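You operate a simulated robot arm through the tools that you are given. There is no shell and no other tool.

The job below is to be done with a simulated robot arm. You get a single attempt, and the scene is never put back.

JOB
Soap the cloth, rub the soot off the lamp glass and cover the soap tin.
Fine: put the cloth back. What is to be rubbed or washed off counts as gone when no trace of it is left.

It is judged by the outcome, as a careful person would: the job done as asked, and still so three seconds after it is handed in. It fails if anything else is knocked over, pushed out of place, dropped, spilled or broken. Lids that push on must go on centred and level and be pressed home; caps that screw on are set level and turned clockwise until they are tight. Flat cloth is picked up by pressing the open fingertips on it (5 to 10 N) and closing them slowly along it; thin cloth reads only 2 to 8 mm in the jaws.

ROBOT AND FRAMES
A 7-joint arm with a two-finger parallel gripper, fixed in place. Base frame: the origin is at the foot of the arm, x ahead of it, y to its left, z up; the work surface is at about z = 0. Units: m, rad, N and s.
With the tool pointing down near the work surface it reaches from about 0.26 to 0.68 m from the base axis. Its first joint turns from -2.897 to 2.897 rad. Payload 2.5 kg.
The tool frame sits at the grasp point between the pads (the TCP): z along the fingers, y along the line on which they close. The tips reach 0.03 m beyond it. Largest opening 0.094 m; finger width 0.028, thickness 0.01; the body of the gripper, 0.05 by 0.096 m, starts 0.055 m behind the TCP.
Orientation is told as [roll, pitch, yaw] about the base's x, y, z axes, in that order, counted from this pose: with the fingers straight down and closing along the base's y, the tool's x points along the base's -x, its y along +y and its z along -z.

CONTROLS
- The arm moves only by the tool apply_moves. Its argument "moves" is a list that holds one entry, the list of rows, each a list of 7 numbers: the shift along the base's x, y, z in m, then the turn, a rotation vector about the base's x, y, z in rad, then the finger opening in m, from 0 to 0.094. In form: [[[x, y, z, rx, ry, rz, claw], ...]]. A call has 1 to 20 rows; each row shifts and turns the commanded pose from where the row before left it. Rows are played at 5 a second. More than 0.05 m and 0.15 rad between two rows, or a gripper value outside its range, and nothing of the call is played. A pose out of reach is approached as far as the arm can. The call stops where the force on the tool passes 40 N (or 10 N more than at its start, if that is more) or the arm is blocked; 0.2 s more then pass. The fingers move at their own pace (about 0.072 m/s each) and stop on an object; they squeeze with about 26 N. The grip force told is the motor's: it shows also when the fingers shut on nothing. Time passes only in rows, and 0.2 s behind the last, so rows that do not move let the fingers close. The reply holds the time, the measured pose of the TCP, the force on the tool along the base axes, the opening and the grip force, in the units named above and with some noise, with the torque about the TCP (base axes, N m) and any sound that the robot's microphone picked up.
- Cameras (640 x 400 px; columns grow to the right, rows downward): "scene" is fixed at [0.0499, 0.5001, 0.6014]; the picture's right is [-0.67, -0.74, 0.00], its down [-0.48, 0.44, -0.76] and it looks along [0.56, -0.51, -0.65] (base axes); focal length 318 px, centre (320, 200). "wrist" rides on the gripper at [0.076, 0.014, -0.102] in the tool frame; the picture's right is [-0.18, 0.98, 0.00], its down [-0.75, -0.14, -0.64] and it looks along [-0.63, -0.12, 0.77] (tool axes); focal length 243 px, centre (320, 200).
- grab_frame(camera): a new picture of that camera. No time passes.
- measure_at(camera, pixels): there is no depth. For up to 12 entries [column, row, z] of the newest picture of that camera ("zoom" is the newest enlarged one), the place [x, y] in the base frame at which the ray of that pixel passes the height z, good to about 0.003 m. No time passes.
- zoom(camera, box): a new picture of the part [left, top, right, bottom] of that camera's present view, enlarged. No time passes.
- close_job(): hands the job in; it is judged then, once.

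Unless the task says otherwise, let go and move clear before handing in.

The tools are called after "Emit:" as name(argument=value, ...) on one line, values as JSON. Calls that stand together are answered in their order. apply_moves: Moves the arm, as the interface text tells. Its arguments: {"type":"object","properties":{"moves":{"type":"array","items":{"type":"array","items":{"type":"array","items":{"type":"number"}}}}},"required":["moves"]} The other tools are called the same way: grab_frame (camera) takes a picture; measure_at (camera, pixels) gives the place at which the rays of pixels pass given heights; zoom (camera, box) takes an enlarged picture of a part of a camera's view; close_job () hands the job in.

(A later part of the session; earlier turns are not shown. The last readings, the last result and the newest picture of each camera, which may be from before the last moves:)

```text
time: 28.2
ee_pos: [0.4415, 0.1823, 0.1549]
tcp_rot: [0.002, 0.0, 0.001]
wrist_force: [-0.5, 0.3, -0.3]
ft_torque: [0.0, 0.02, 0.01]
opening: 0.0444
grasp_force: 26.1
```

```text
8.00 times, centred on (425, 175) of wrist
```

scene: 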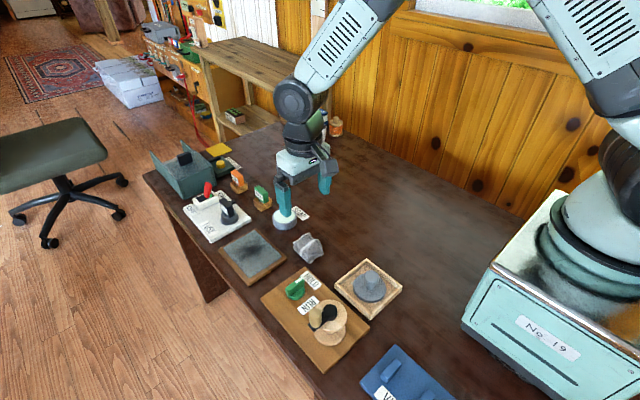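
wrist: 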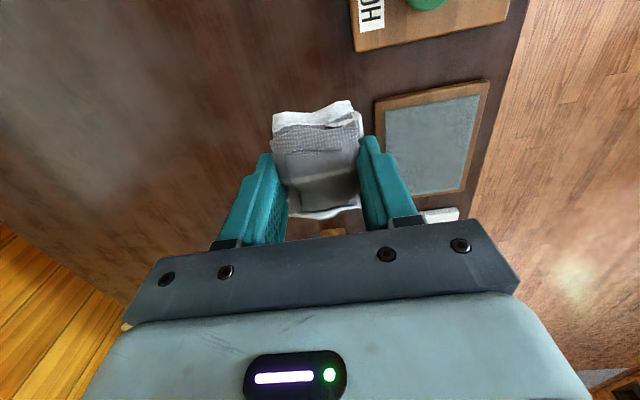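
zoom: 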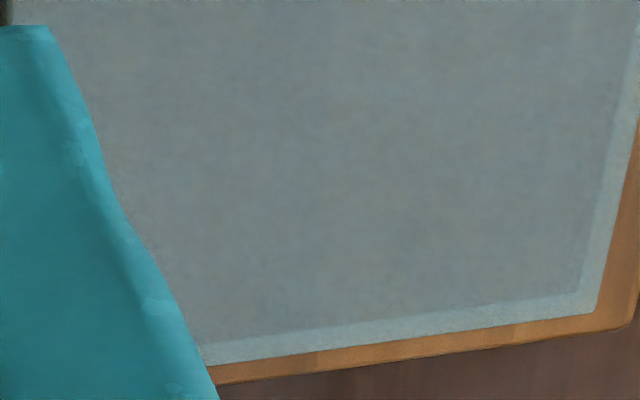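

The tight zooms show an evenly clear pane with only its light bevel, no soot left. Now I'll put the cloth back at its original spot, descending from z 0.155.

Emit:
apply_moves(moves=[[[0.0005, 0, -0.03, 0, 0, 0, 0.03], [0, 0, -0.03, 0, 0, 0, 0.03], [0, 0, -0.03, 0, 0, 0, 0.03], [0, 0, -0.012, 0, 0, 0, 0.03], [0, 0, -0.006, 0, 0, 0, 0.03], [0, 0, 0, 0, 0, 0, 0.03]]])

Emit:
zoom(camera="scene", box=[260, 190, 360, 270])

```text
time: 29.6
ee_pos: [0.443, 0.1826, 0.0436]
tcp_rot: [0.001, 0.001, 0.001]
wrist_force: [-0.1, 0.2, 1.2]
ft_torque: [-0.02, -0.02, -0.01]
opening: 0.0445
grasp_force: 25.6
```

```text
5.00 times, centred on (310, 230) of scene
```

zoom: 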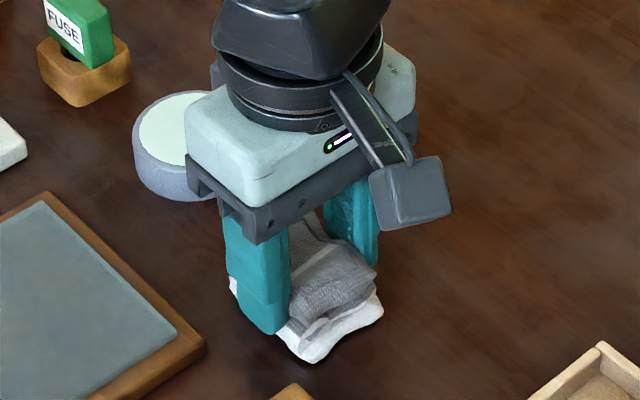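

The cloth is just touching the table, about 3 mm farther out than originally (its near corner at zoom (305,362) versus (318,370)). I'll nudge it back and set it down.

Emit:
apply_moves(moves=[[[0, 0, 0.003, 0, 0, 0, 0.03], [-0.003, 0, 0, 0, 0, 0, 0.03], [0, 0, -0.003, 0, 0, 0, 0.03], [0, 0, -0.001, 0, 0, 0, 0.03], [0, 0, 0, 0, 0, 0, 0.03]]])

Emit:
zoom(camera="scene", box=[260, 190, 360, 270])

```text
time: 30.8
ee_pos: [0.4406, 0.1822, 0.0438]
tcp_rot: [0.0, 0.0, 0.0]
wrist_force: [-0.3, 0.0, 0.8]
ft_torque: [0.01, -0.03, 0.02]
opening: 0.0445
grasp_force: 26.0
```

```text
5.00 times, centred on (310, 230) of scene
```

zoom: 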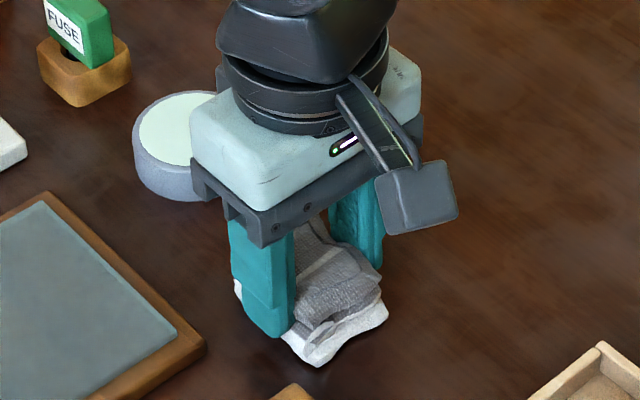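

Now the cloth corner at (318,367) matches the original. I'll press it down a last millimetre and open to 0.072.

Emit:
apply_moves(moves=[[[0, 0, -0.001, 0, 0, 0, 0.03], [0, 0, 0, 0, 0, 0, 0.03]]])

```text
time: 31.4
ee_pos: [0.4404, 0.1817, 0.0434]
tcp_rot: [0.001, 0.0, -0.001]
wrist_force: [0.2, 0.0, -0.7]
ft_torque: [0.01, 0.03, 0.02]
opening: 0.0447
grasp_force: 25.6
```

Emit:
apply_moves(moves=[[[0, 0, -0.001, 0, 0, 0, 0.03], [0, 0, 0, 0, 0, 0, 0.03]]])

```text
time: 32.0
ee_pos: [0.4412, 0.1816, 0.0424]
tcp_rot: [-0.002, 0.001, 0.0]
wrist_force: [-0.1, -0.8, 0.4]
ft_torque: [0.0, 0.0, 0.0]
opening: 0.0445
grasp_force: 25.9
```

Emit:
apply_moves(moves=[[[0, 0, -0.001, 0, 0, 0, 0.03], [0, 0, 0, 0, 0, 0, 0.03]]])

```text
time: 32.6
ee_pos: [0.4408, 0.1816, 0.0414]
tcp_rot: [-0.001, -0.001, -0.001]
wrist_force: [0.4, 0.2, -0.6]
ft_torque: [-0.02, -0.03, 0.0]
opening: 0.0449
grasp_force: 26.4
```

No table force yet at z 0.0414, so the pad may have crept up slightly in the grip. One more small step.

Emit:
apply_moves(moves=[[[0, 0, -0.001, 0, 0, 0, 0.03], [0, 0, -0.0005, 0, 0, 0, 0.03], [0, 0, 0, 0, 0, 0, 0.03]]])

Emit:
zoom(camera="scene", box=[260, 190, 360, 270])

```text
time: 33.4
ee_pos: [0.4417, 0.1828, 0.0405]
tcp_rot: [0.0, -0.001, 0.0]
wrist_force: [-10.0, -6.6, 32.5]
ft_torque: [-0.27, 0.35, -0.01]
opening: 0.0447
grasp_force: 26.5
```

```text
5.00 times, centred on (310, 230) of scene
```

zoom: 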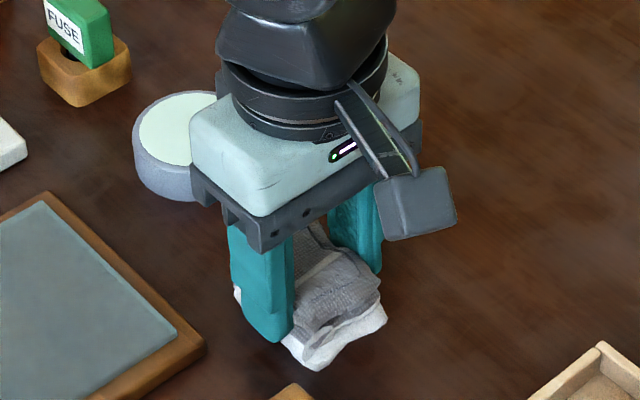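

Firm contact with the table (32 N). I'll ease up 1 mm to relieve it, then open the fingers.

Emit:
apply_moves(moves=[[[0, 0, 0.0012, 0, 0, 0, 0.03], [0, 0, 0, 0, 0, 0, 0.044], [0, 0, 0, 0, 0, 0, 0.052], [0, 0, 0, 0, 0, 0, 0.06], [0, 0, 0, 0, 0, 0, 0.07], [0, 0, 0, 0, 0, 0, 0.072]]])

Emit:
grab_frame(camera="wrist")

```text
time: 34.8
ee_pos: [0.4405, 0.1821, 0.0412]
tcp_rot: [0.0, 0.0, 0.0]
wrist_force: [-0.3, 0.3, 0.4]
ft_torque: [0.0, 0.05, -0.02]
opening: 0.072
grasp_force: 0.0
```

```text
taken
```

wrist: 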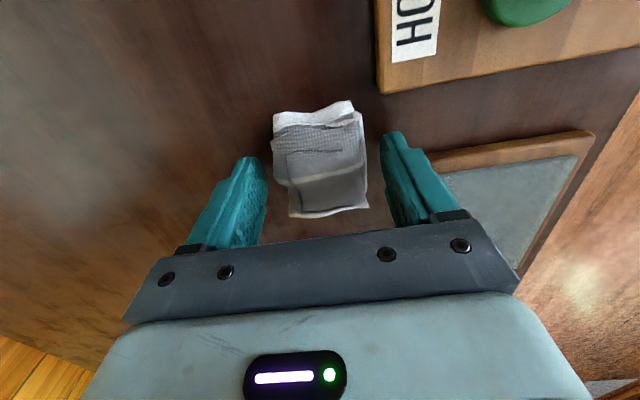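

The cloth is released and lies in place between the open fingers. I'll rise straight up and move toward the lid's tray for a closer look.

Emit:
apply_moves(moves=[[[0, 0, 0.03, 0, 0, 0, 0.072], [0, 0, 0.04, 0, 0, 0, 0.072], [0, 0, 0.045, 0, 0, 0, 0.072], [0, 0, 0.04, 0, 0, 0, 0.072], [-0.045, -0.006, 0, 0, 0, 0, 0.072], [-0.045, -0.006, 0, 0, 0, 0, 0.072], [-0.045, -0.006, 0, 0, 0, 0, 0.072], [-0.03, -0.006, 0, 0, 0, 0, 0.072], [0, 0, 0, 0, 0, 0, 0.072]]])

Emit:
grab_frame(camera="wrist")

Emit:
grab_frame(camera="scene")

Emit:
zoom(camera="scene", box=[205, 190, 345, 290])

```text
time: 36.8
ee_pos: [0.2766, 0.158, 0.1957]
tcp_rot: [0.0, -0.001, 0.0]
wrist_force: [0.2, -0.1, -0.1]
ft_torque: [0.0, 0.02, -0.04]
opening: 0.0719
grasp_force: 0.0
```

```text
taken
```

wrist: 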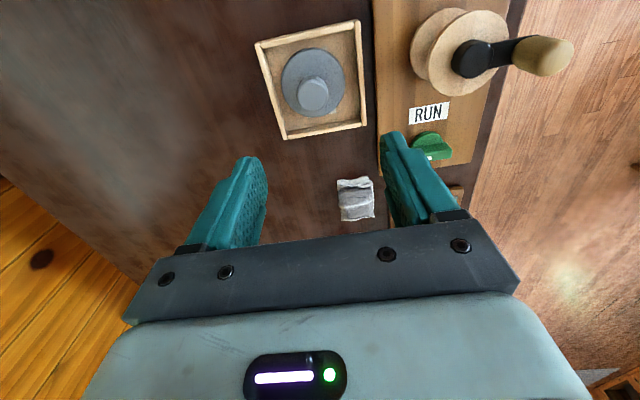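

```text
taken
```

scene: 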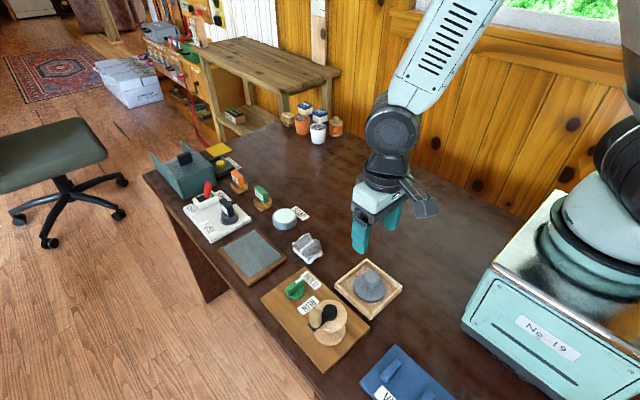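

```text
4.00 times, centred on (275, 240) of scene
```

zoom: 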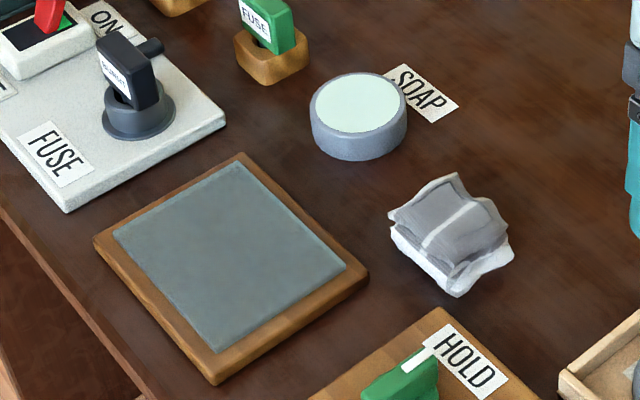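

The pane is clean, the cloth is back, and everything else is undisturbed. The lid's disc is at wrist (313,82) with its knob at (312,90). I'll measure them.

Emit:
measure_at(camera="wrist", pixels=[[281, 85, 0.015], [345, 80, 0.015], [310, 48, 0.015], [316, 116, 0.015], [313, 82, 0.015], [311, 91, 0.04], [256, 43, 0.02], [360, 20, 0.02], [366, 125, 0.02], [286, 138, 0.02], [296, 96, 0.035], [328, 96, 0.035]])

Emit:
zoom(camera="wrist", box=[240, 10, 400, 150])

Emit:
zoom(camera="scene", box=[325, 250, 415, 325])

```text
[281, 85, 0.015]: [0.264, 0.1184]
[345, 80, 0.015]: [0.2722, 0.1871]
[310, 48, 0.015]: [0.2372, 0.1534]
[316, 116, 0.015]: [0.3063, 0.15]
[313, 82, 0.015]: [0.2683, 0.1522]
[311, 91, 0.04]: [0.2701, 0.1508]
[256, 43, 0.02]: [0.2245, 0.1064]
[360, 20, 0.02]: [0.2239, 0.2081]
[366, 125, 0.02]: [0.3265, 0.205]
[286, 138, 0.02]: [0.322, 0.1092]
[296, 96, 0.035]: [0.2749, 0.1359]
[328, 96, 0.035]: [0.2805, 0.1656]
```

```text
2.86 times, centred on (320, 80) of wrist
```

zoom: 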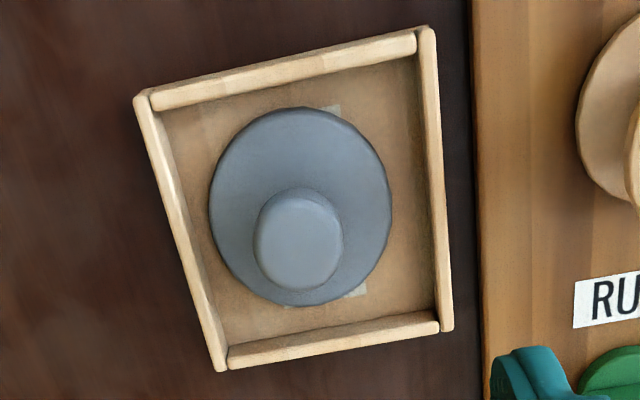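

```text
5.33 times, centred on (370, 288) of scene
```

zoom: 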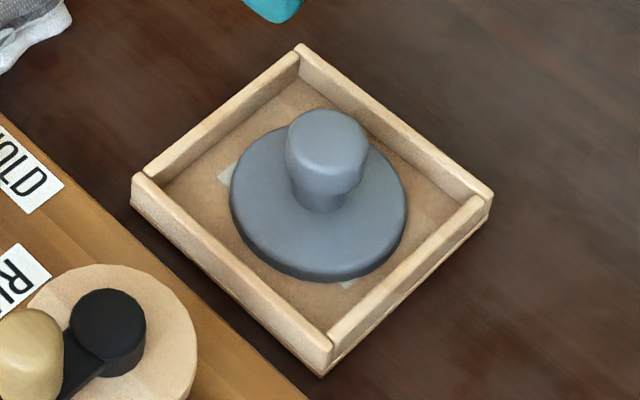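

The lid is about 66 mm across, with a mushroom knob about 28 mm wide. I'll triangulate the knob top height from both views.

Emit:
measure_at(camera="scene", pixels=[[371.5, 275.5, 0.03], [371.5, 275.5, 0.04], [371.5, 275.5, 0.05], [370, 287, 0.01], [370, 287, 0.015], [370, 287, 0.02]])

Emit:
measure_at(camera="wrist", pixels=[[313, 95.5, 0.03], [313, 95.5, 0.04], [313, 95.5, 0.05], [313, 82, 0.01], [313, 82, 0.015], [313, 82, 0.02]])

```text
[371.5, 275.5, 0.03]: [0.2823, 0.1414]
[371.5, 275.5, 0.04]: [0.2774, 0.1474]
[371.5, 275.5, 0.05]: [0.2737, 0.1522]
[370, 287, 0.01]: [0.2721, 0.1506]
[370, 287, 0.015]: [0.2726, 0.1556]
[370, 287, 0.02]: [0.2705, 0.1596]
```

```text
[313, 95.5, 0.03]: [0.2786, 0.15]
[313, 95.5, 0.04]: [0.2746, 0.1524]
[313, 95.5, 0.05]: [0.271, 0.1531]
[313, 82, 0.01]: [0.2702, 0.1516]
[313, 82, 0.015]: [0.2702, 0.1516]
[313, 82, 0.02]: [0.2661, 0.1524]
```

Both views agree on the knob axis near (0.271,0.152), its top near z 0.048 and the disc top near 0.014. I'll align above it with a 0.05 opening and descend part way.

Emit:
apply_moves(moves=[[[-0.003, -0.003, -0.03, 0, 0, 0, 0.05], [-0.0026, -0.003, -0.03, 0, 0, 0, 0.05], [0, 0, -0.03, 0, 0, 0, 0.05], [0, 0, 0, 0, 0, 0, 0.05]]])

Emit:
grab_frame(camera="wrist")

Emit:
zoom(camera="scene", box=[325, 220, 425, 325])

```text
time: 37.8
ee_pos: [0.2696, 0.1513, 0.1053]
tcp_rot: [0.0, 0.0, 0.0]
wrist_force: [-0.5, 1.4, -0.3]
ft_torque: [0.02, 0.03, 0.02]
opening: 0.0499
grasp_force: 0.0
```

```text
taken
```

wrist: 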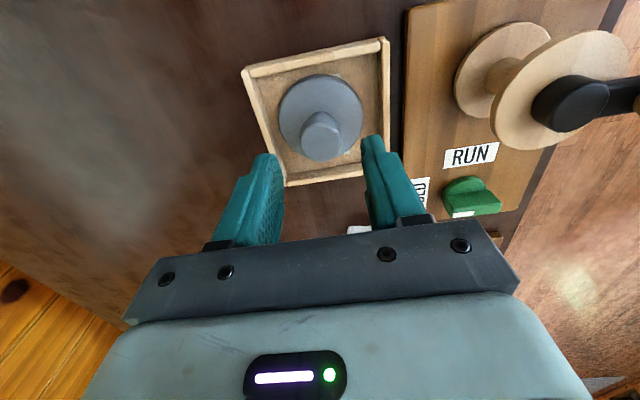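

```text
3.81 times, centred on (375, 272) of scene
```

zoom: 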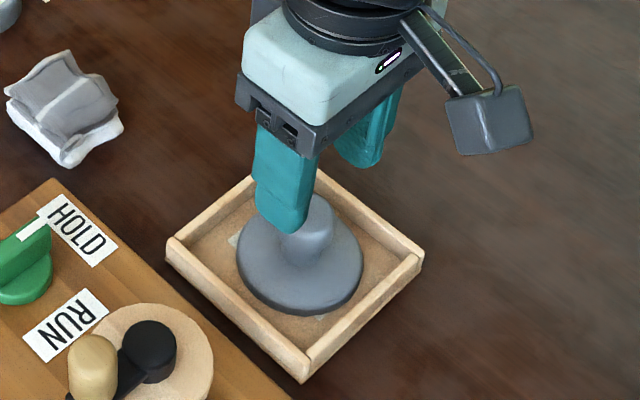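

The knob appears at wrist (320,133) between the fingers. I'll measure its axis again at this closer range.

Emit:
measure_at(camera="wrist", pixels=[[321, 134, 0.045], [321, 134, 0.048], [300, 134, 0.045], [343, 132, 0.045], [321, 112, 0.014], [279, 117, 0.014], [362, 113, 0.014], [318, 74, 0.014], [470, 90, 0.06]])

Emit:
zoom(camera="wrist", box=[240, 30, 400, 190])

```text
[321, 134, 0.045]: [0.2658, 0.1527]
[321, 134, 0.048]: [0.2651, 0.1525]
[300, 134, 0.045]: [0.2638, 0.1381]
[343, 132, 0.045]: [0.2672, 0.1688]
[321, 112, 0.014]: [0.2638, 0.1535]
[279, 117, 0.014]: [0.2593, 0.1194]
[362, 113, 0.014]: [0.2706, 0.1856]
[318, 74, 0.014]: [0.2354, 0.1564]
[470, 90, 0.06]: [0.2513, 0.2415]
```

```text
2.50 times, centred on (320, 110) of wrist
```

zoom: 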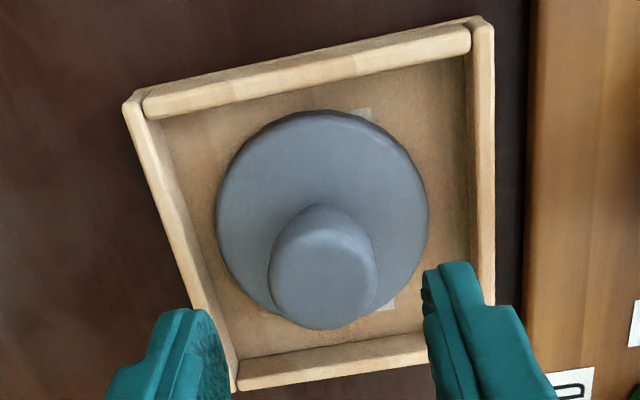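

The knob axis is near (0.268,0.1525) and the TCP is within 1–2 mm of it. I'll descend so the tips straddle the knob just above the disc.

Emit:
apply_moves(moves=[[[-0.001, 0.001, -0.02, 0, 0, 0, 0.05], [0, 0, -0.02, 0, 0, 0, 0.05], [0, 0, -0.008, 0, 0, 0, 0.05], [0, 0, -0.004, 0, 0, 0, 0.05], [0, 0, 0, 0, 0, 0, 0.05]]])

Emit:
zoom(camera="wrist", box=[220, 70, 420, 240])

Emit:
zoom(camera="scene", box=[325, 240, 425, 325])

```text
time: 39.0
ee_pos: [0.2706, 0.1532, 0.053]
tcp_rot: [0.001, -0.001, 0.0]
wrist_force: [-0.6, -0.3, 1.0]
ft_torque: [0.05, 0.03, 0.02]
opening: 0.05
grasp_force: 0.0
```

```text
2.35 times, centred on (320, 155) of wrist
```

zoom: 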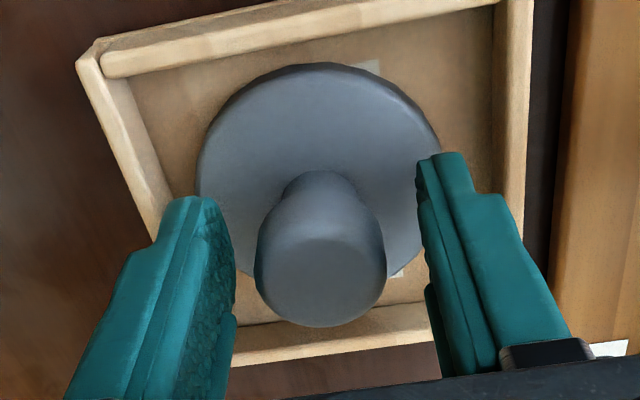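

```text
4.71 times, centred on (375, 282) of scene
```

zoom: 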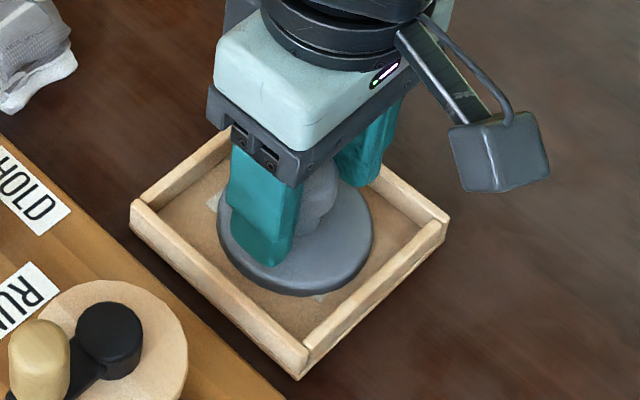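

The knob stands centred between the fingers, with tips above the disc. I'll close slowly.

Emit:
apply_moves(moves=[[[0, 0, 0, 0, 0, 0, 0.044], [0, 0, 0, 0, 0, 0, 0.038], [0, 0, 0, 0, 0, 0, 0.034], [0, 0, 0, 0, 0, 0, 0.03], [0, 0, 0, 0, 0, 0, 0.026], [0, 0, 0, 0, 0, 0, 0.02], [0, 0, 0, 0, 0, 0, 0.015], [0, 0, 0, 0, 0, 0, 0.015]]])

Emit:
zoom(camera="wrist", box=[220, 70, 420, 240])

Emit:
zoom(camera="scene", box=[325, 240, 425, 325])

```text
time: 40.8
ee_pos: [0.269, 0.1524, 0.0535]
tcp_rot: [-0.001, 0.001, 0.0]
wrist_force: [0.4, 0.5, 3.9]
ft_torque: [-0.04, 0.01, -0.04]
opening: 0.0309
grasp_force: 25.2
```

```text
2.35 times, centred on (320, 155) of wrist
```

zoom: 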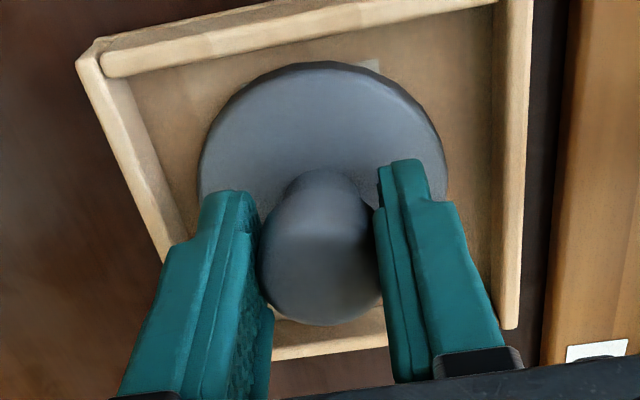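

```text
4.71 times, centred on (375, 282) of scene
```

zoom: 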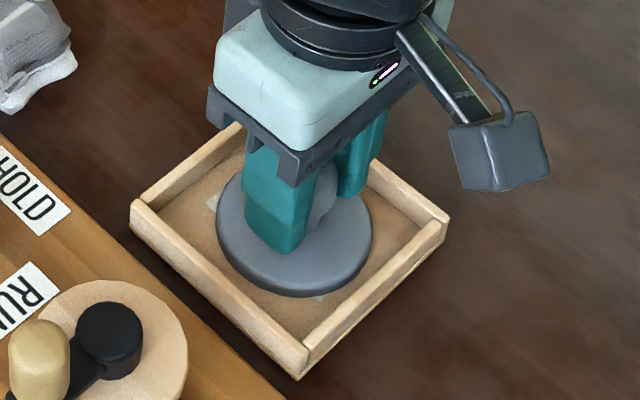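

The knob is gripped at 31 mm with 25 N. I'll lift slowly out of the tray.

Emit:
apply_moves(moves=[[[0, 0, 0.004, 0, 0, 0, 0.015], [0, 0, 0.01, 0, 0, 0, 0.015], [0, 0, 0.02, 0, 0, 0, 0.015], [0, 0, 0.03, 0, 0, 0, 0.015], [0, 0, 0.03, 0, 0, 0, 0.015], [0, 0, 0, 0, 0, 0, 0.015]]])

Emit:
zoom(camera="wrist", box=[220, 70, 420, 240])

Emit:
zoom(camera="scene", box=[325, 190, 435, 325])

```text
time: 42.2
ee_pos: [0.2688, 0.1517, 0.1484]
tcp_rot: [-0.001, 0.001, -0.002]
wrist_force: [-0.2, 0.3, -0.4]
ft_torque: [-0.01, -0.03, 0.05]
opening: 0.0309
grasp_force: 25.8
```

```text
2.35 times, centred on (320, 155) of wrist
```

zoom: 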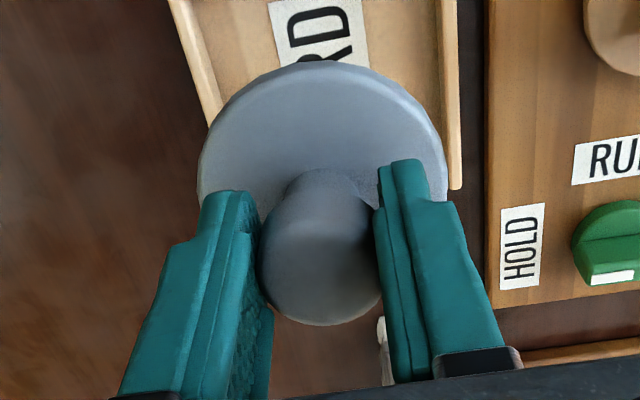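

```text
2.96 times, centred on (380, 258) of scene
```

zoom: 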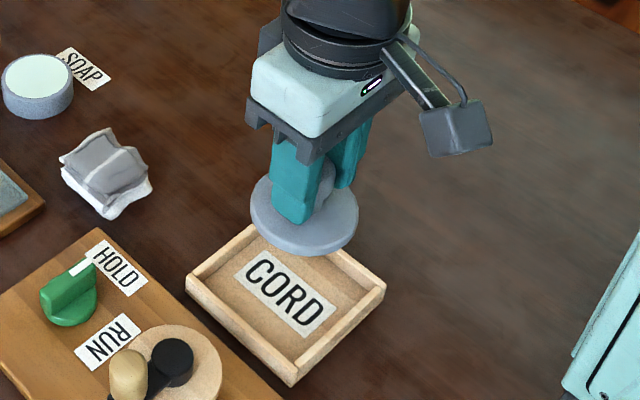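

The lid is held level. By scale it is about 70 mm across versus about 65 mm for the tin, so it is the matching cover. I'll zoom on the tin to fix its centre accurately, and check the other items for any better-fitting lid.

Emit:
zoom(camera="scene", box=[260, 195, 310, 240])

Emit:
zoom(camera="scene", box=[340, 320, 470, 400])

Emit:
zoom(camera="scene", box=[325, 190, 415, 260])

```text
8.89 times, centred on (285, 218) of scene
```

zoom: 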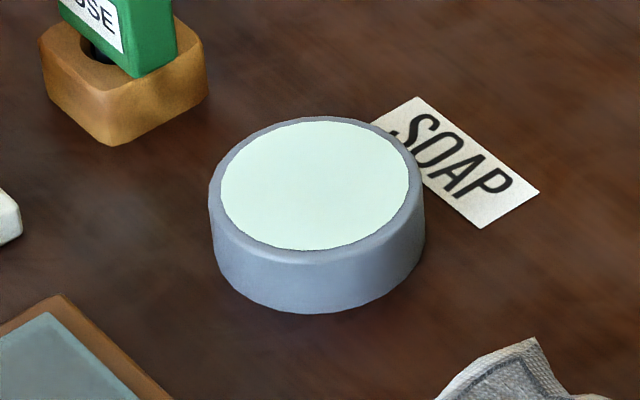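

```text
4.92 times, centred on (405, 360) of scene
```

zoom: 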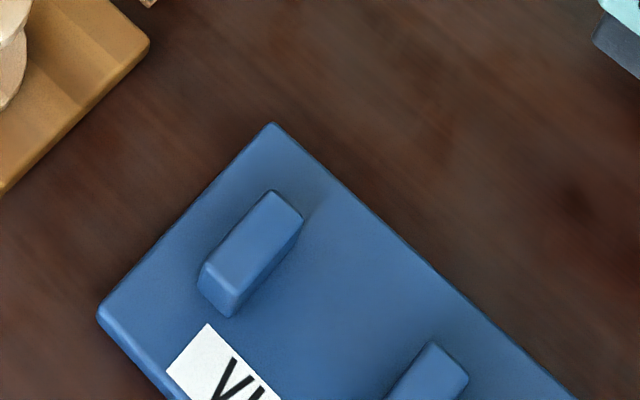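

```text
5.71 times, centred on (370, 225) of scene
```

zoom: 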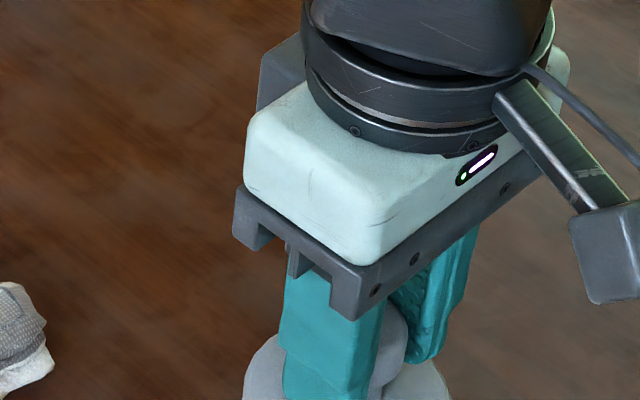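

The tin's top ellipse is centred at zoom (317,188) and its bottom ellipse near (314,241). I'll triangulate its centre and height.

Emit:
measure_at(camera="scene", pixels=[[284.7, 216.7, 0.02], [284.7, 216.7, 0.025], [284.7, 216.7, 0.03], [284.4, 222.7, 0.0], [272.5, 217, 0.025], [296.9, 217, 0.025], [284.7, 208.7, 0.025], [284.7, 224.5, 0.025]])

```text
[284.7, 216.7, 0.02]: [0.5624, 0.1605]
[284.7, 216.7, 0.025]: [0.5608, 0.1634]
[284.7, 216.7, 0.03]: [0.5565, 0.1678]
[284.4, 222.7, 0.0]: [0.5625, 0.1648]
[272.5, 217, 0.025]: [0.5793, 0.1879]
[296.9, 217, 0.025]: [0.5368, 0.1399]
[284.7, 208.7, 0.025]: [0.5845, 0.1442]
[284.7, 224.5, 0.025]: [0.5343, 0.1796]
```

The tin is centred near (0.5605,0.163) and about 0.024 high. Before placing, I'll go to a high off-side viewpoint so the wrist camera can see the tin past the held lid.

Emit:
apply_moves(moves=[[[0.035, -0.01, 0.025, 0, 0, 0, 0.015], [0.035, -0.01, 0.025, 0, 0, 0, 0.015], [0.035, -0.01, 0.025, 0, 0, 0, 0.015], [0.035, -0.01, 0.02, 0, 0, 0, 0.015], [0.035, -0.01, 0.02, 0, 0, 0, 0.015], [0.035, -0.01, 0.0, 0, 0, 0, 0.015], [0, 0, 0, 0, 0, 0, 0.015]]])

Emit:
grab_frame(camera="wrist")

Emit:
zoom(camera="scene", box=[230, 60, 430, 260])

```text
time: 43.8
ee_pos: [0.479, 0.0933, 0.262]
tcp_rot: [0.0, -0.001, 0.0]
wrist_force: [0.2, -0.4, -1.1]
ft_torque: [0.0, 0.01, -0.01]
opening: 0.0307
grasp_force: 25.8
```

```text
taken
```

wrist: 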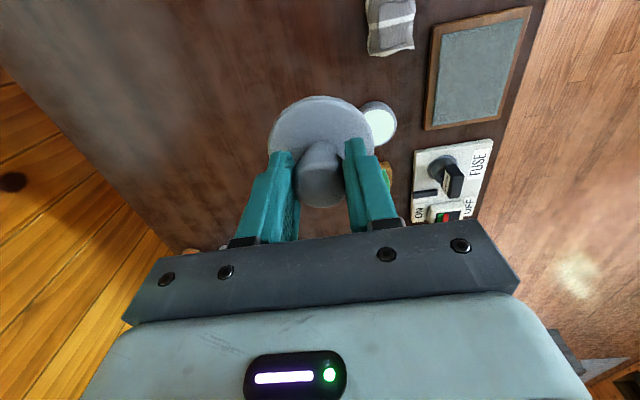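

```text
2.00 times, centred on (330, 160) of scene
```

zoom: 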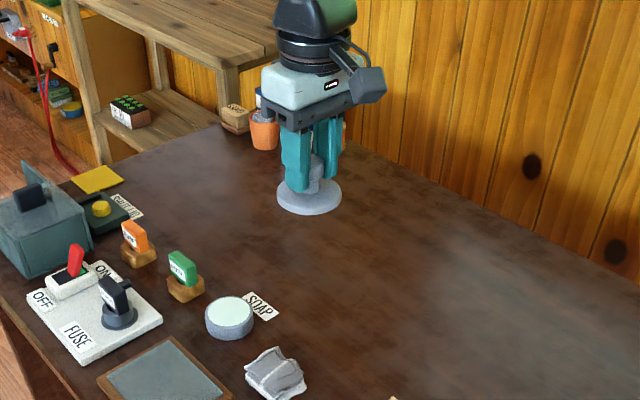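

The tin at wrist (380,122) is partly hidden by the lid. I'll shift a bit more to -y to see it whole.

Emit:
apply_moves(moves=[[[0.0, -0.03, 0, 0, 0, 0, 0.015], [0, 0, 0, 0, 0, 0, 0.015]]])

Emit:
zoom(camera="wrist", box=[350, 70, 470, 160])

```text
time: 44.4
ee_pos: [0.48, 0.0623, 0.2631]
tcp_rot: [0.0, 0.002, 0.001]
wrist_force: [0.6, -1.2, -0.8]
ft_torque: [0.04, -0.04, 0.0]
opening: 0.031
grasp_force: 26.1
```

```text
4.44 times, centred on (410, 115) of wrist
```

zoom: 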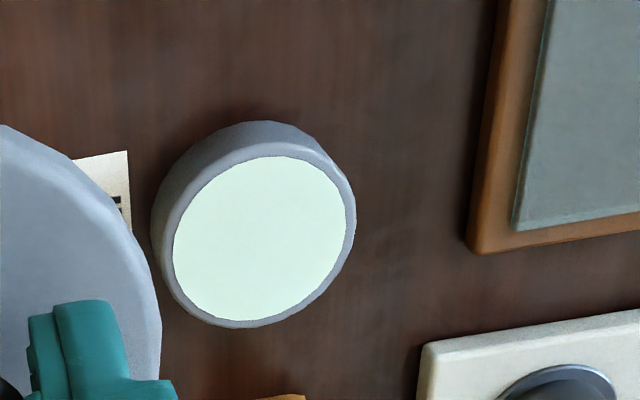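

The soap disc is seen whole, centred at zoom (260,239). I'll measure its centre and edges.

Emit:
measure_at(camera="zoom", pixels=[[260, 239, 0.022], [260, 239, 0.025], [175, 252, 0.023], [347, 215, 0.023], [275, 156, 0.023], [240, 321, 0.023], [357, 220, 0.024], [235, 328, 0.024]])

```text
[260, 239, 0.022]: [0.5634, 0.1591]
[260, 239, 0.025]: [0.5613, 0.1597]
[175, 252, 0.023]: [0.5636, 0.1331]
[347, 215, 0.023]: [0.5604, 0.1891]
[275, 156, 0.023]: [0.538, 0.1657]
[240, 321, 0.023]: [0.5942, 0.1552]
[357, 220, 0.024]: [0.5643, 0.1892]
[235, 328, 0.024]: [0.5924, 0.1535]
```

The estimates give a tin centre about (0.562,0.162). I'll bring the lid over it at a height of about 4 cm clearance for a relative comparison in the scene camera.

Emit:
apply_moves(moves=[[[0.0208, 0.0249, -0.02, 0, 0, 0, 0.015], [0.0208, 0.0249, -0.02, 0, 0, 0, 0.015], [0.0208, 0.0249, -0.02, 0, 0, 0, 0.015], [0.0206, 0.025, -0.02, 0, 0, 0, 0.015], [0, 0, -0.04, 0, 0, 0, 0.015], [0, 0, -0.03, 0, 0, 0, 0.015], [0, 0, 0, 0, 0, 0, 0.015]]])

Emit:
zoom(camera="scene", box=[240, 160, 330, 240])

Emit:
grab_frame(camera="wrist")

```text
time: 46.0
ee_pos: [0.5614, 0.1624, 0.113]
tcp_rot: [0.0, -0.003, 0.0]
wrist_force: [0.1, -0.7, -0.5]
ft_torque: [0.0, 0.0, -0.02]
opening: 0.0304
grasp_force: 25.5
```

```text
5.00 times, centred on (285, 200) of scene
```

zoom: 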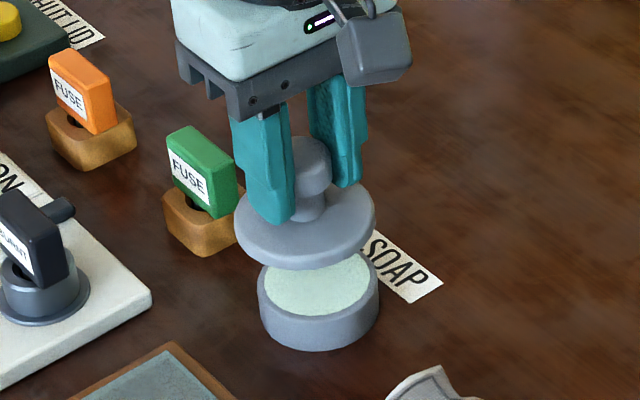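

```text
taken
```

wrist: 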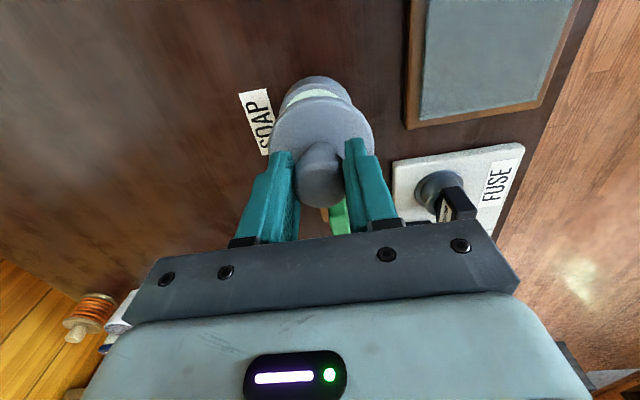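

The lid (zoom cols 235–376) looks a couple of millimetres left of the tin (257–380). I'll zoom closer to quantify.

Emit:
zoom(camera="scene", box=[262, 190, 307, 235])

Emit:
zoom(camera="wrist", box=[250, 60, 390, 220])

```text
8.89 times, centred on (284, 212) of scene
```

zoom: 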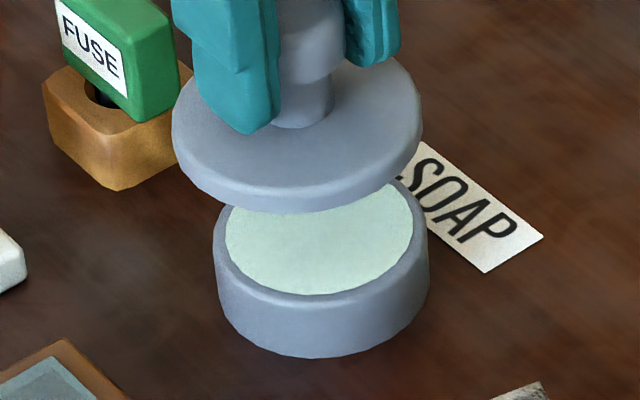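

```text
2.50 times, centred on (320, 140) of wrist
```

zoom: 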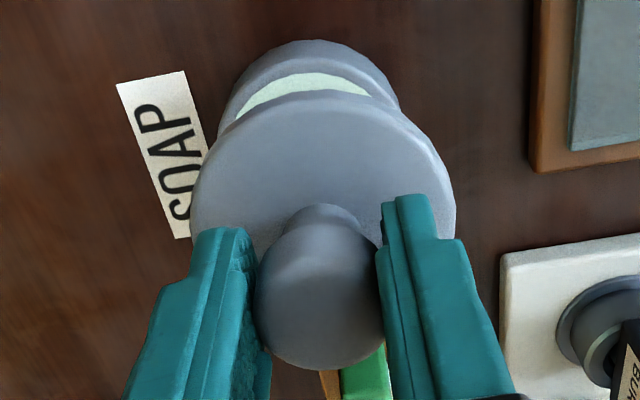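

The lid's centre sits at zoom col 297.5 and the tin's at 321.5; perspective explains about half, so the lid seems offset about 3 mm toward +x/+y. I'll measure points on the soap arc in the wrist zoom and the scene zoom to pin this down.

Emit:
measure_at(camera="zoom", pixels=[[318, 40, 0.0], [285, 45, 0.0], [250, 68, 0.0], [350, 47, 0.0], [378, 68, 0.0], [244, 112, 0.022], [270, 89, 0.022], [300, 76, 0.022], [330, 74, 0.022], [355, 84, 0.022], [368, 95, 0.022]])

Emit:
measure_at(camera="wrist", pixels=[[268.5, 120, 0.07], [374, 117, 0.07], [320, 97, 0.072], [290, 105, 0.072], [350, 103, 0.072]])

```text
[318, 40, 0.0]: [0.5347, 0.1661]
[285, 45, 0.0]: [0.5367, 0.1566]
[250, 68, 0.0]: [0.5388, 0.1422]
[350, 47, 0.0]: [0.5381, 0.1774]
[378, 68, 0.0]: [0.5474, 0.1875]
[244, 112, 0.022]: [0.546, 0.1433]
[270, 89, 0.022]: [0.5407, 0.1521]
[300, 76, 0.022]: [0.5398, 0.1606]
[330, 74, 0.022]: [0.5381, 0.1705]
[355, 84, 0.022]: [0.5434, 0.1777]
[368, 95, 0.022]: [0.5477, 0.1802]
```

```text
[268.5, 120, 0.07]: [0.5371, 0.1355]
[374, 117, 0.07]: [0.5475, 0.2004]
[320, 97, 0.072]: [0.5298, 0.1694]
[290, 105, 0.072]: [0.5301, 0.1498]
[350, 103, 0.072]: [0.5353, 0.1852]
```

Combining both cameras, the lid is about 4 mm too far toward +y and roughly right in x. I'll correct that and lower to about 12 mm above the tin to compare again with less parallax.

Emit:
apply_moves(moves=[[[0.001, -0.004, 0, 0, 0, 0, 0.015], [0, 0, -0.015, 0, 0, 0, 0.015], [0, 0, -0.013, 0, 0, 0, 0.015], [0, 0, 0, 0, 0, 0, 0.015]]])

Emit:
zoom(camera="scene", box=[262, 190, 307, 235])

Emit:
zoom(camera="wrist", box=[250, 60, 390, 220])

```text
time: 47.0
ee_pos: [0.5644, 0.1597, 0.084]
tcp_rot: [0.001, 0.0, 0.001]
wrist_force: [-0.1, 0.3, -0.2]
ft_torque: [0.0, 0.03, 0.05]
opening: 0.031
grasp_force: 26.3
```

```text
8.89 times, centred on (284, 212) of scene
```

zoom: 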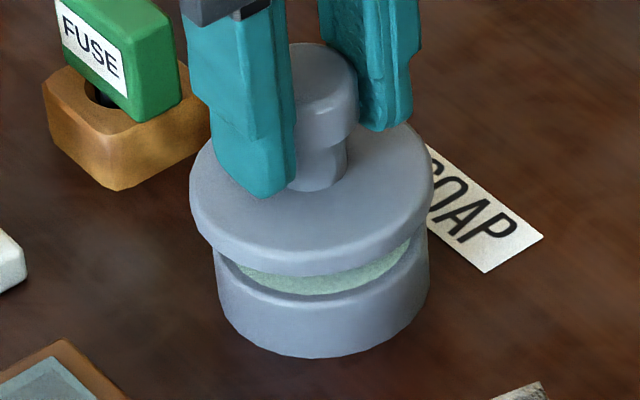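

```text
2.50 times, centred on (320, 140) of wrist
```

zoom: 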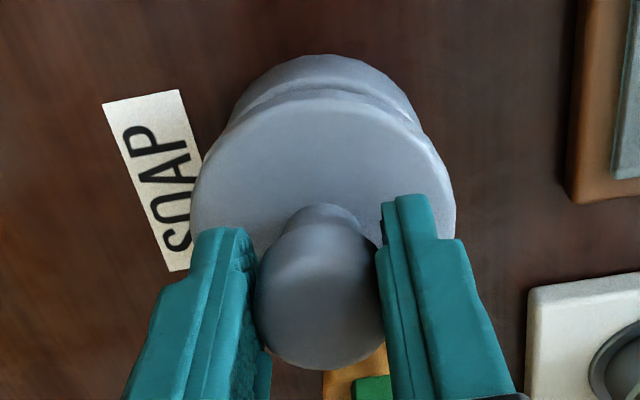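

Now nearly aligned: the scene shows about 1 mm excess (lid 312.5 vs tin 321.5, mostly parallax) and the wrist view shows them centred. I'll nudge by about 1 mm, lower further and re-check.

Emit:
apply_moves(moves=[[[-0.0008, -0.0006, 0, 0, 0, 0, 0.015], [0, 0, -0.004, 0, 0, 0, 0.015], [0, 0, -0.004, 0, 0, 0, 0.015], [0, 0, 0, 0, 0, 0, 0.015]]])

Emit:
zoom(camera="scene", box=[262, 190, 307, 235])

Emit:
zoom(camera="wrist", box=[250, 60, 390, 220])

```text
time: 48.0
ee_pos: [0.5645, 0.1586, 0.0768]
tcp_rot: [-0.001, 0.0, 0.0]
wrist_force: [-0.4, 0.0, -0.8]
ft_torque: [-0.01, 0.01, 0.0]
opening: 0.0311
grasp_force: 25.9
```

```text
8.89 times, centred on (284, 212) of scene
```

zoom: 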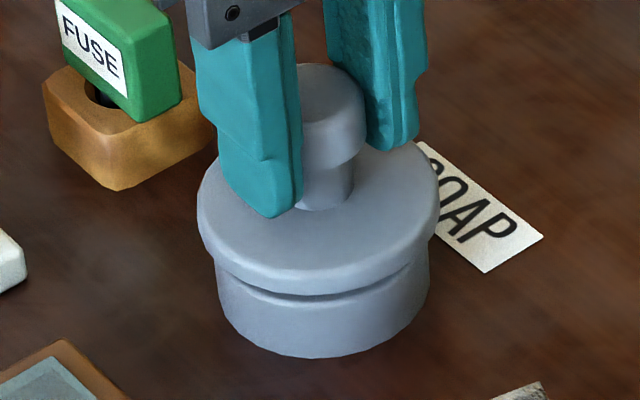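

```text
2.50 times, centred on (320, 140) of wrist
```

zoom: 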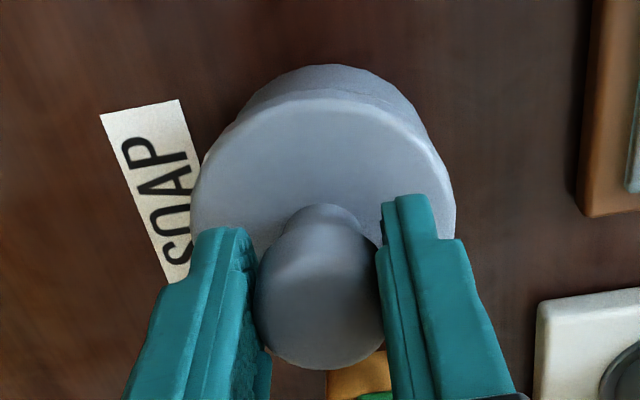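

In the scene view the overhangs are now equal after parallax (17 left, 11 right). In the wrist view the tin's visible arc seems about 1–2 mm to +y of the lid, so I'll zoom tighter there.

Emit:
zoom(camera="wrist", box=[260, 75, 385, 150])

Emit:
zoom(camera="scene", box=[270, 205, 302, 233])

```text
5.12 times, centred on (322, 112) of wrist
```

zoom: 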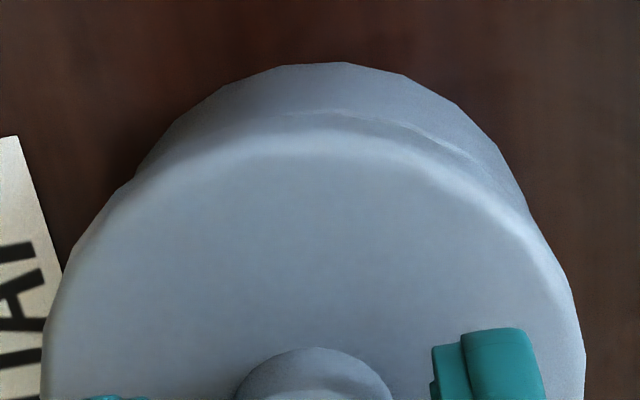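

```text
14.29 times, centred on (286, 219) of scene
```

zoom: 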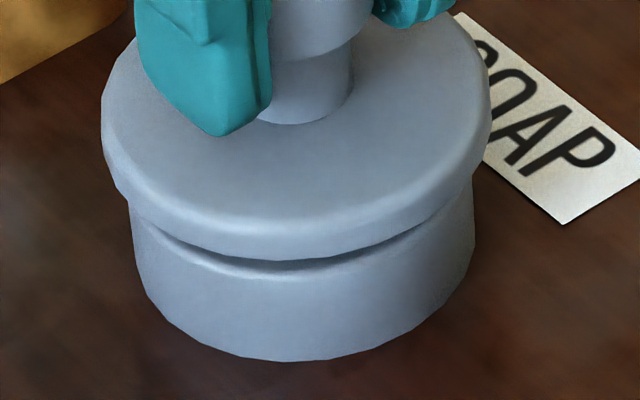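

The scene view says aligned along its left-right axis; the wrist arc suggests about 1–2 mm toward +y. I'll make a compromise shift of 1 mm (-x, +y) and lower gently until first contact.

Emit:
apply_moves(moves=[[[-0.001, 0.001, 0, 0, 0, 0, 0.015], [0, 0, -0.002, 0, 0, 0, 0.015], [0, 0, -0.001, 0, 0, 0, 0.015], [0, 0, 0, 0, 0, 0, 0.015]]])

Emit:
zoom(camera="wrist", box=[260, 75, 385, 150])

Emit:
zoom(camera="scene", box=[270, 205, 302, 233])

```text
time: 49.0
ee_pos: [0.5613, 0.1581, 0.0745]
tcp_rot: [0.0, 0.001, -0.001]
wrist_force: [-0.2, -0.1, 0.1]
ft_torque: [-0.03, -0.01, -0.03]
opening: 0.0307
grasp_force: 25.7
```

```text
5.12 times, centred on (322, 112) of wrist
```

zoom: 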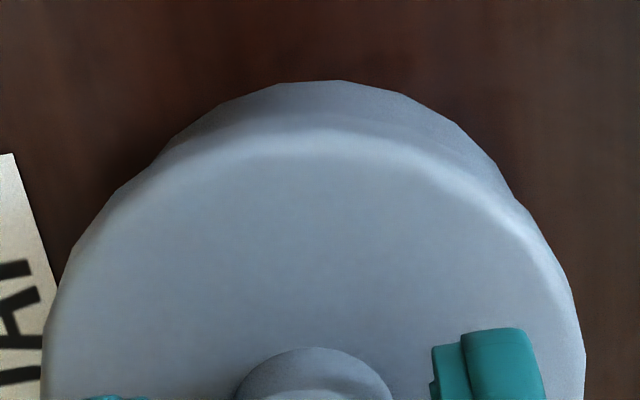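

```text
14.29 times, centred on (286, 219) of scene
```

zoom: 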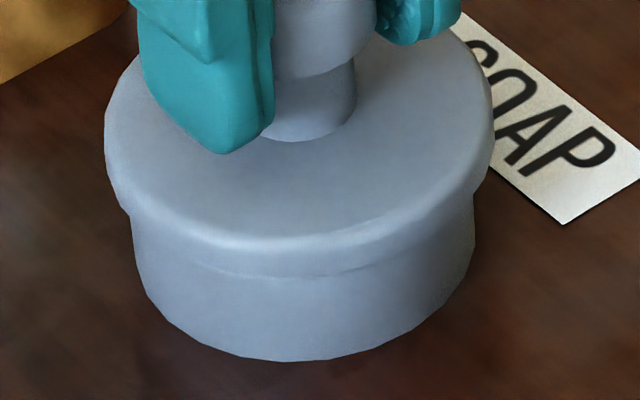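

The scene view shows the lid just above the rim and centred; the wrist view is close too. I'll lower in 1 mm steps watching force and torque.

Emit:
apply_moves(moves=[[[0, 0.0005, -0.001, 0, 0, 0, 0.015], [0, 0, -0.001, 0, 0, 0, 0.015], [0, 0, 0, 0, 0, 0, 0.015]]])

Emit:
zoom(camera="scene", box=[270, 205, 302, 233])

```text
time: 49.8
ee_pos: [0.5616, 0.16, 0.0716]
tcp_rot: [0.0, 0.001, 0.0]
wrist_force: [-0.2, 0.1, -1.0]
ft_torque: [0.01, -0.03, -0.02]
opening: 0.0307
grasp_force: 25.5
```

```text
14.29 times, centred on (286, 219) of scene
```

zoom: 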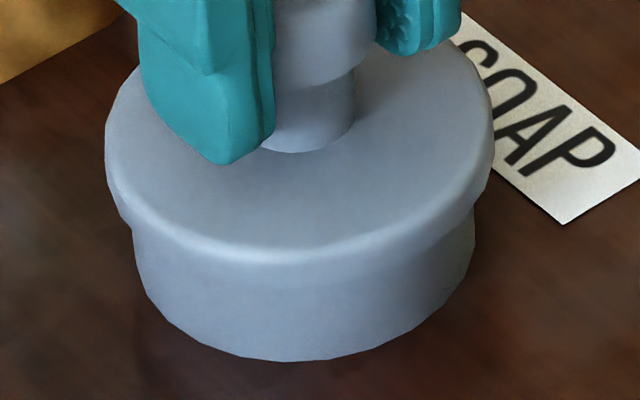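

No contact yet at z 0.0716. I'll continue down 1 mm at a time.

Emit:
apply_moves(moves=[[[0, 0, -0.001, 0, 0, 0, 0.015], [0, 0, 0, 0, 0, 0, 0.015]]])

```text
time: 50.4
ee_pos: [0.5618, 0.1577, 0.0716]
tcp_rot: [-0.002, 0.0, 0.001]
wrist_force: [-2.6, -2.1, 9.7]
ft_torque: [-0.06, 0.09, -0.02]
opening: 0.0309
grasp_force: 25.9
```

Contact at z≈0.0716 with 9.7 N; the torques place the contact near the centre (about 4 mm off), so it's meeting the rim evenly. I'll look before pressing.

Emit:
zoom(camera="scene", box=[270, 205, 302, 233])

Emit:
zoom(camera="wrist", box=[250, 60, 390, 220])

```text
14.29 times, centred on (286, 219) of scene
```

zoom: 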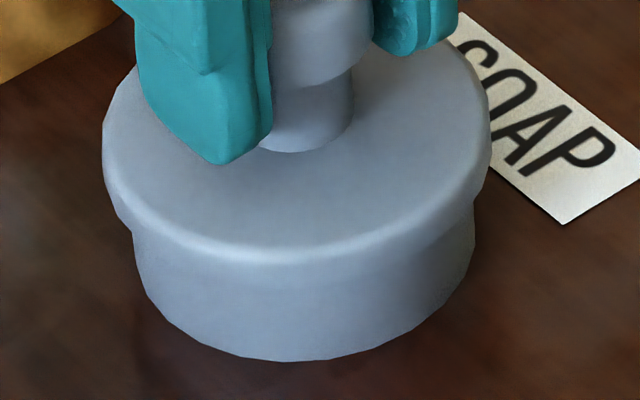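

```text
2.50 times, centred on (320, 140) of wrist
```

zoom: 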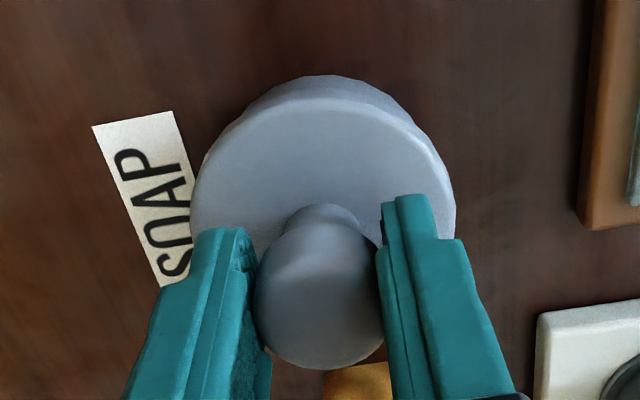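

Contact looks even and centred to within about a millimetre. I'll press a little further to see whether it seats.

Emit:
apply_moves(moves=[[[0, 0, -0.001, 0, 0, 0, 0.015], [0, 0, 0, 0, 0, 0, 0.015]]])

```text
time: 51.0
ee_pos: [0.5636, 0.1596, 0.0714]
tcp_rot: [0.0, -0.005, 0.0]
wrist_force: [-5.0, -2.1, 25.6]
ft_torque: [-0.11, 0.22, -0.02]
opening: 0.0311
grasp_force: 25.9
```

The press is central (25 N, contact centroid within 1 mm) but it has not dropped yet. I'll press slightly more to see if it seats.

Emit:
apply_moves(moves=[[[0, 0, -0.0006, 0, 0, 0, 0.015], [0, 0, 0, 0, 0, 0, 0.015]]])

```text
time: 51.6
ee_pos: [0.5621, 0.159, 0.0704]
tcp_rot: [0.001, -0.006, 0.0]
wrist_force: [-0.4, -2.3, 29.2]
ft_torque: [-0.07, -0.43, -0.02]
opening: 0.0306
grasp_force: 26.2
```

Now the contact has moved to the +x side (torque −0.43) and the lid dropped slightly on the −x side, so it must go a bit further in +x. I'll ease off, shift +x by 1 mm and try again.

Emit:
apply_moves(moves=[[[0, 0, 0.003, 0, 0, 0, 0.015], [0, 0, 0.001, 0, 0, 0, 0.015], [0.001, 0, 0, 0, 0, 0, 0.015], [0, 0, 0, 0, 0, 0, 0.015]]])

Emit:
zoom(camera="scene", box=[262, 190, 307, 235])

Emit:
zoom(camera="wrist", box=[250, 60, 390, 220])

```text
time: 52.6
ee_pos: [0.5606, 0.1583, 0.0719]
tcp_rot: [0.0, 0.002, 0.0]
wrist_force: [-0.4, 0.1, -1.0]
ft_torque: [0.0, -0.01, -0.01]
opening: 0.0308
grasp_force: 25.7
```

```text
8.89 times, centred on (284, 212) of scene
```

zoom: 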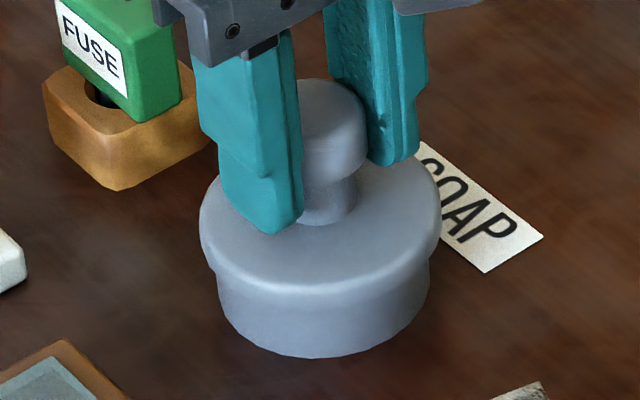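

```text
2.50 times, centred on (320, 140) of wrist
```

zoom: 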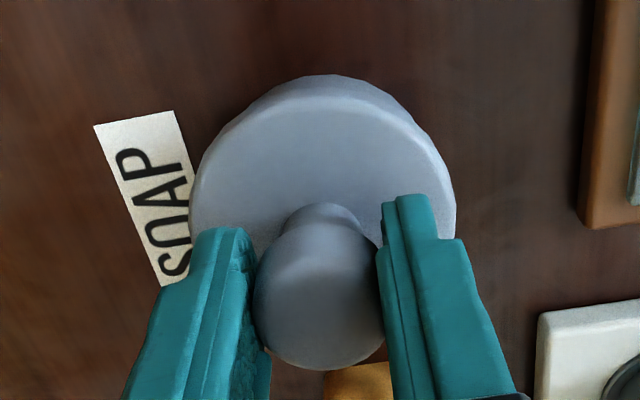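

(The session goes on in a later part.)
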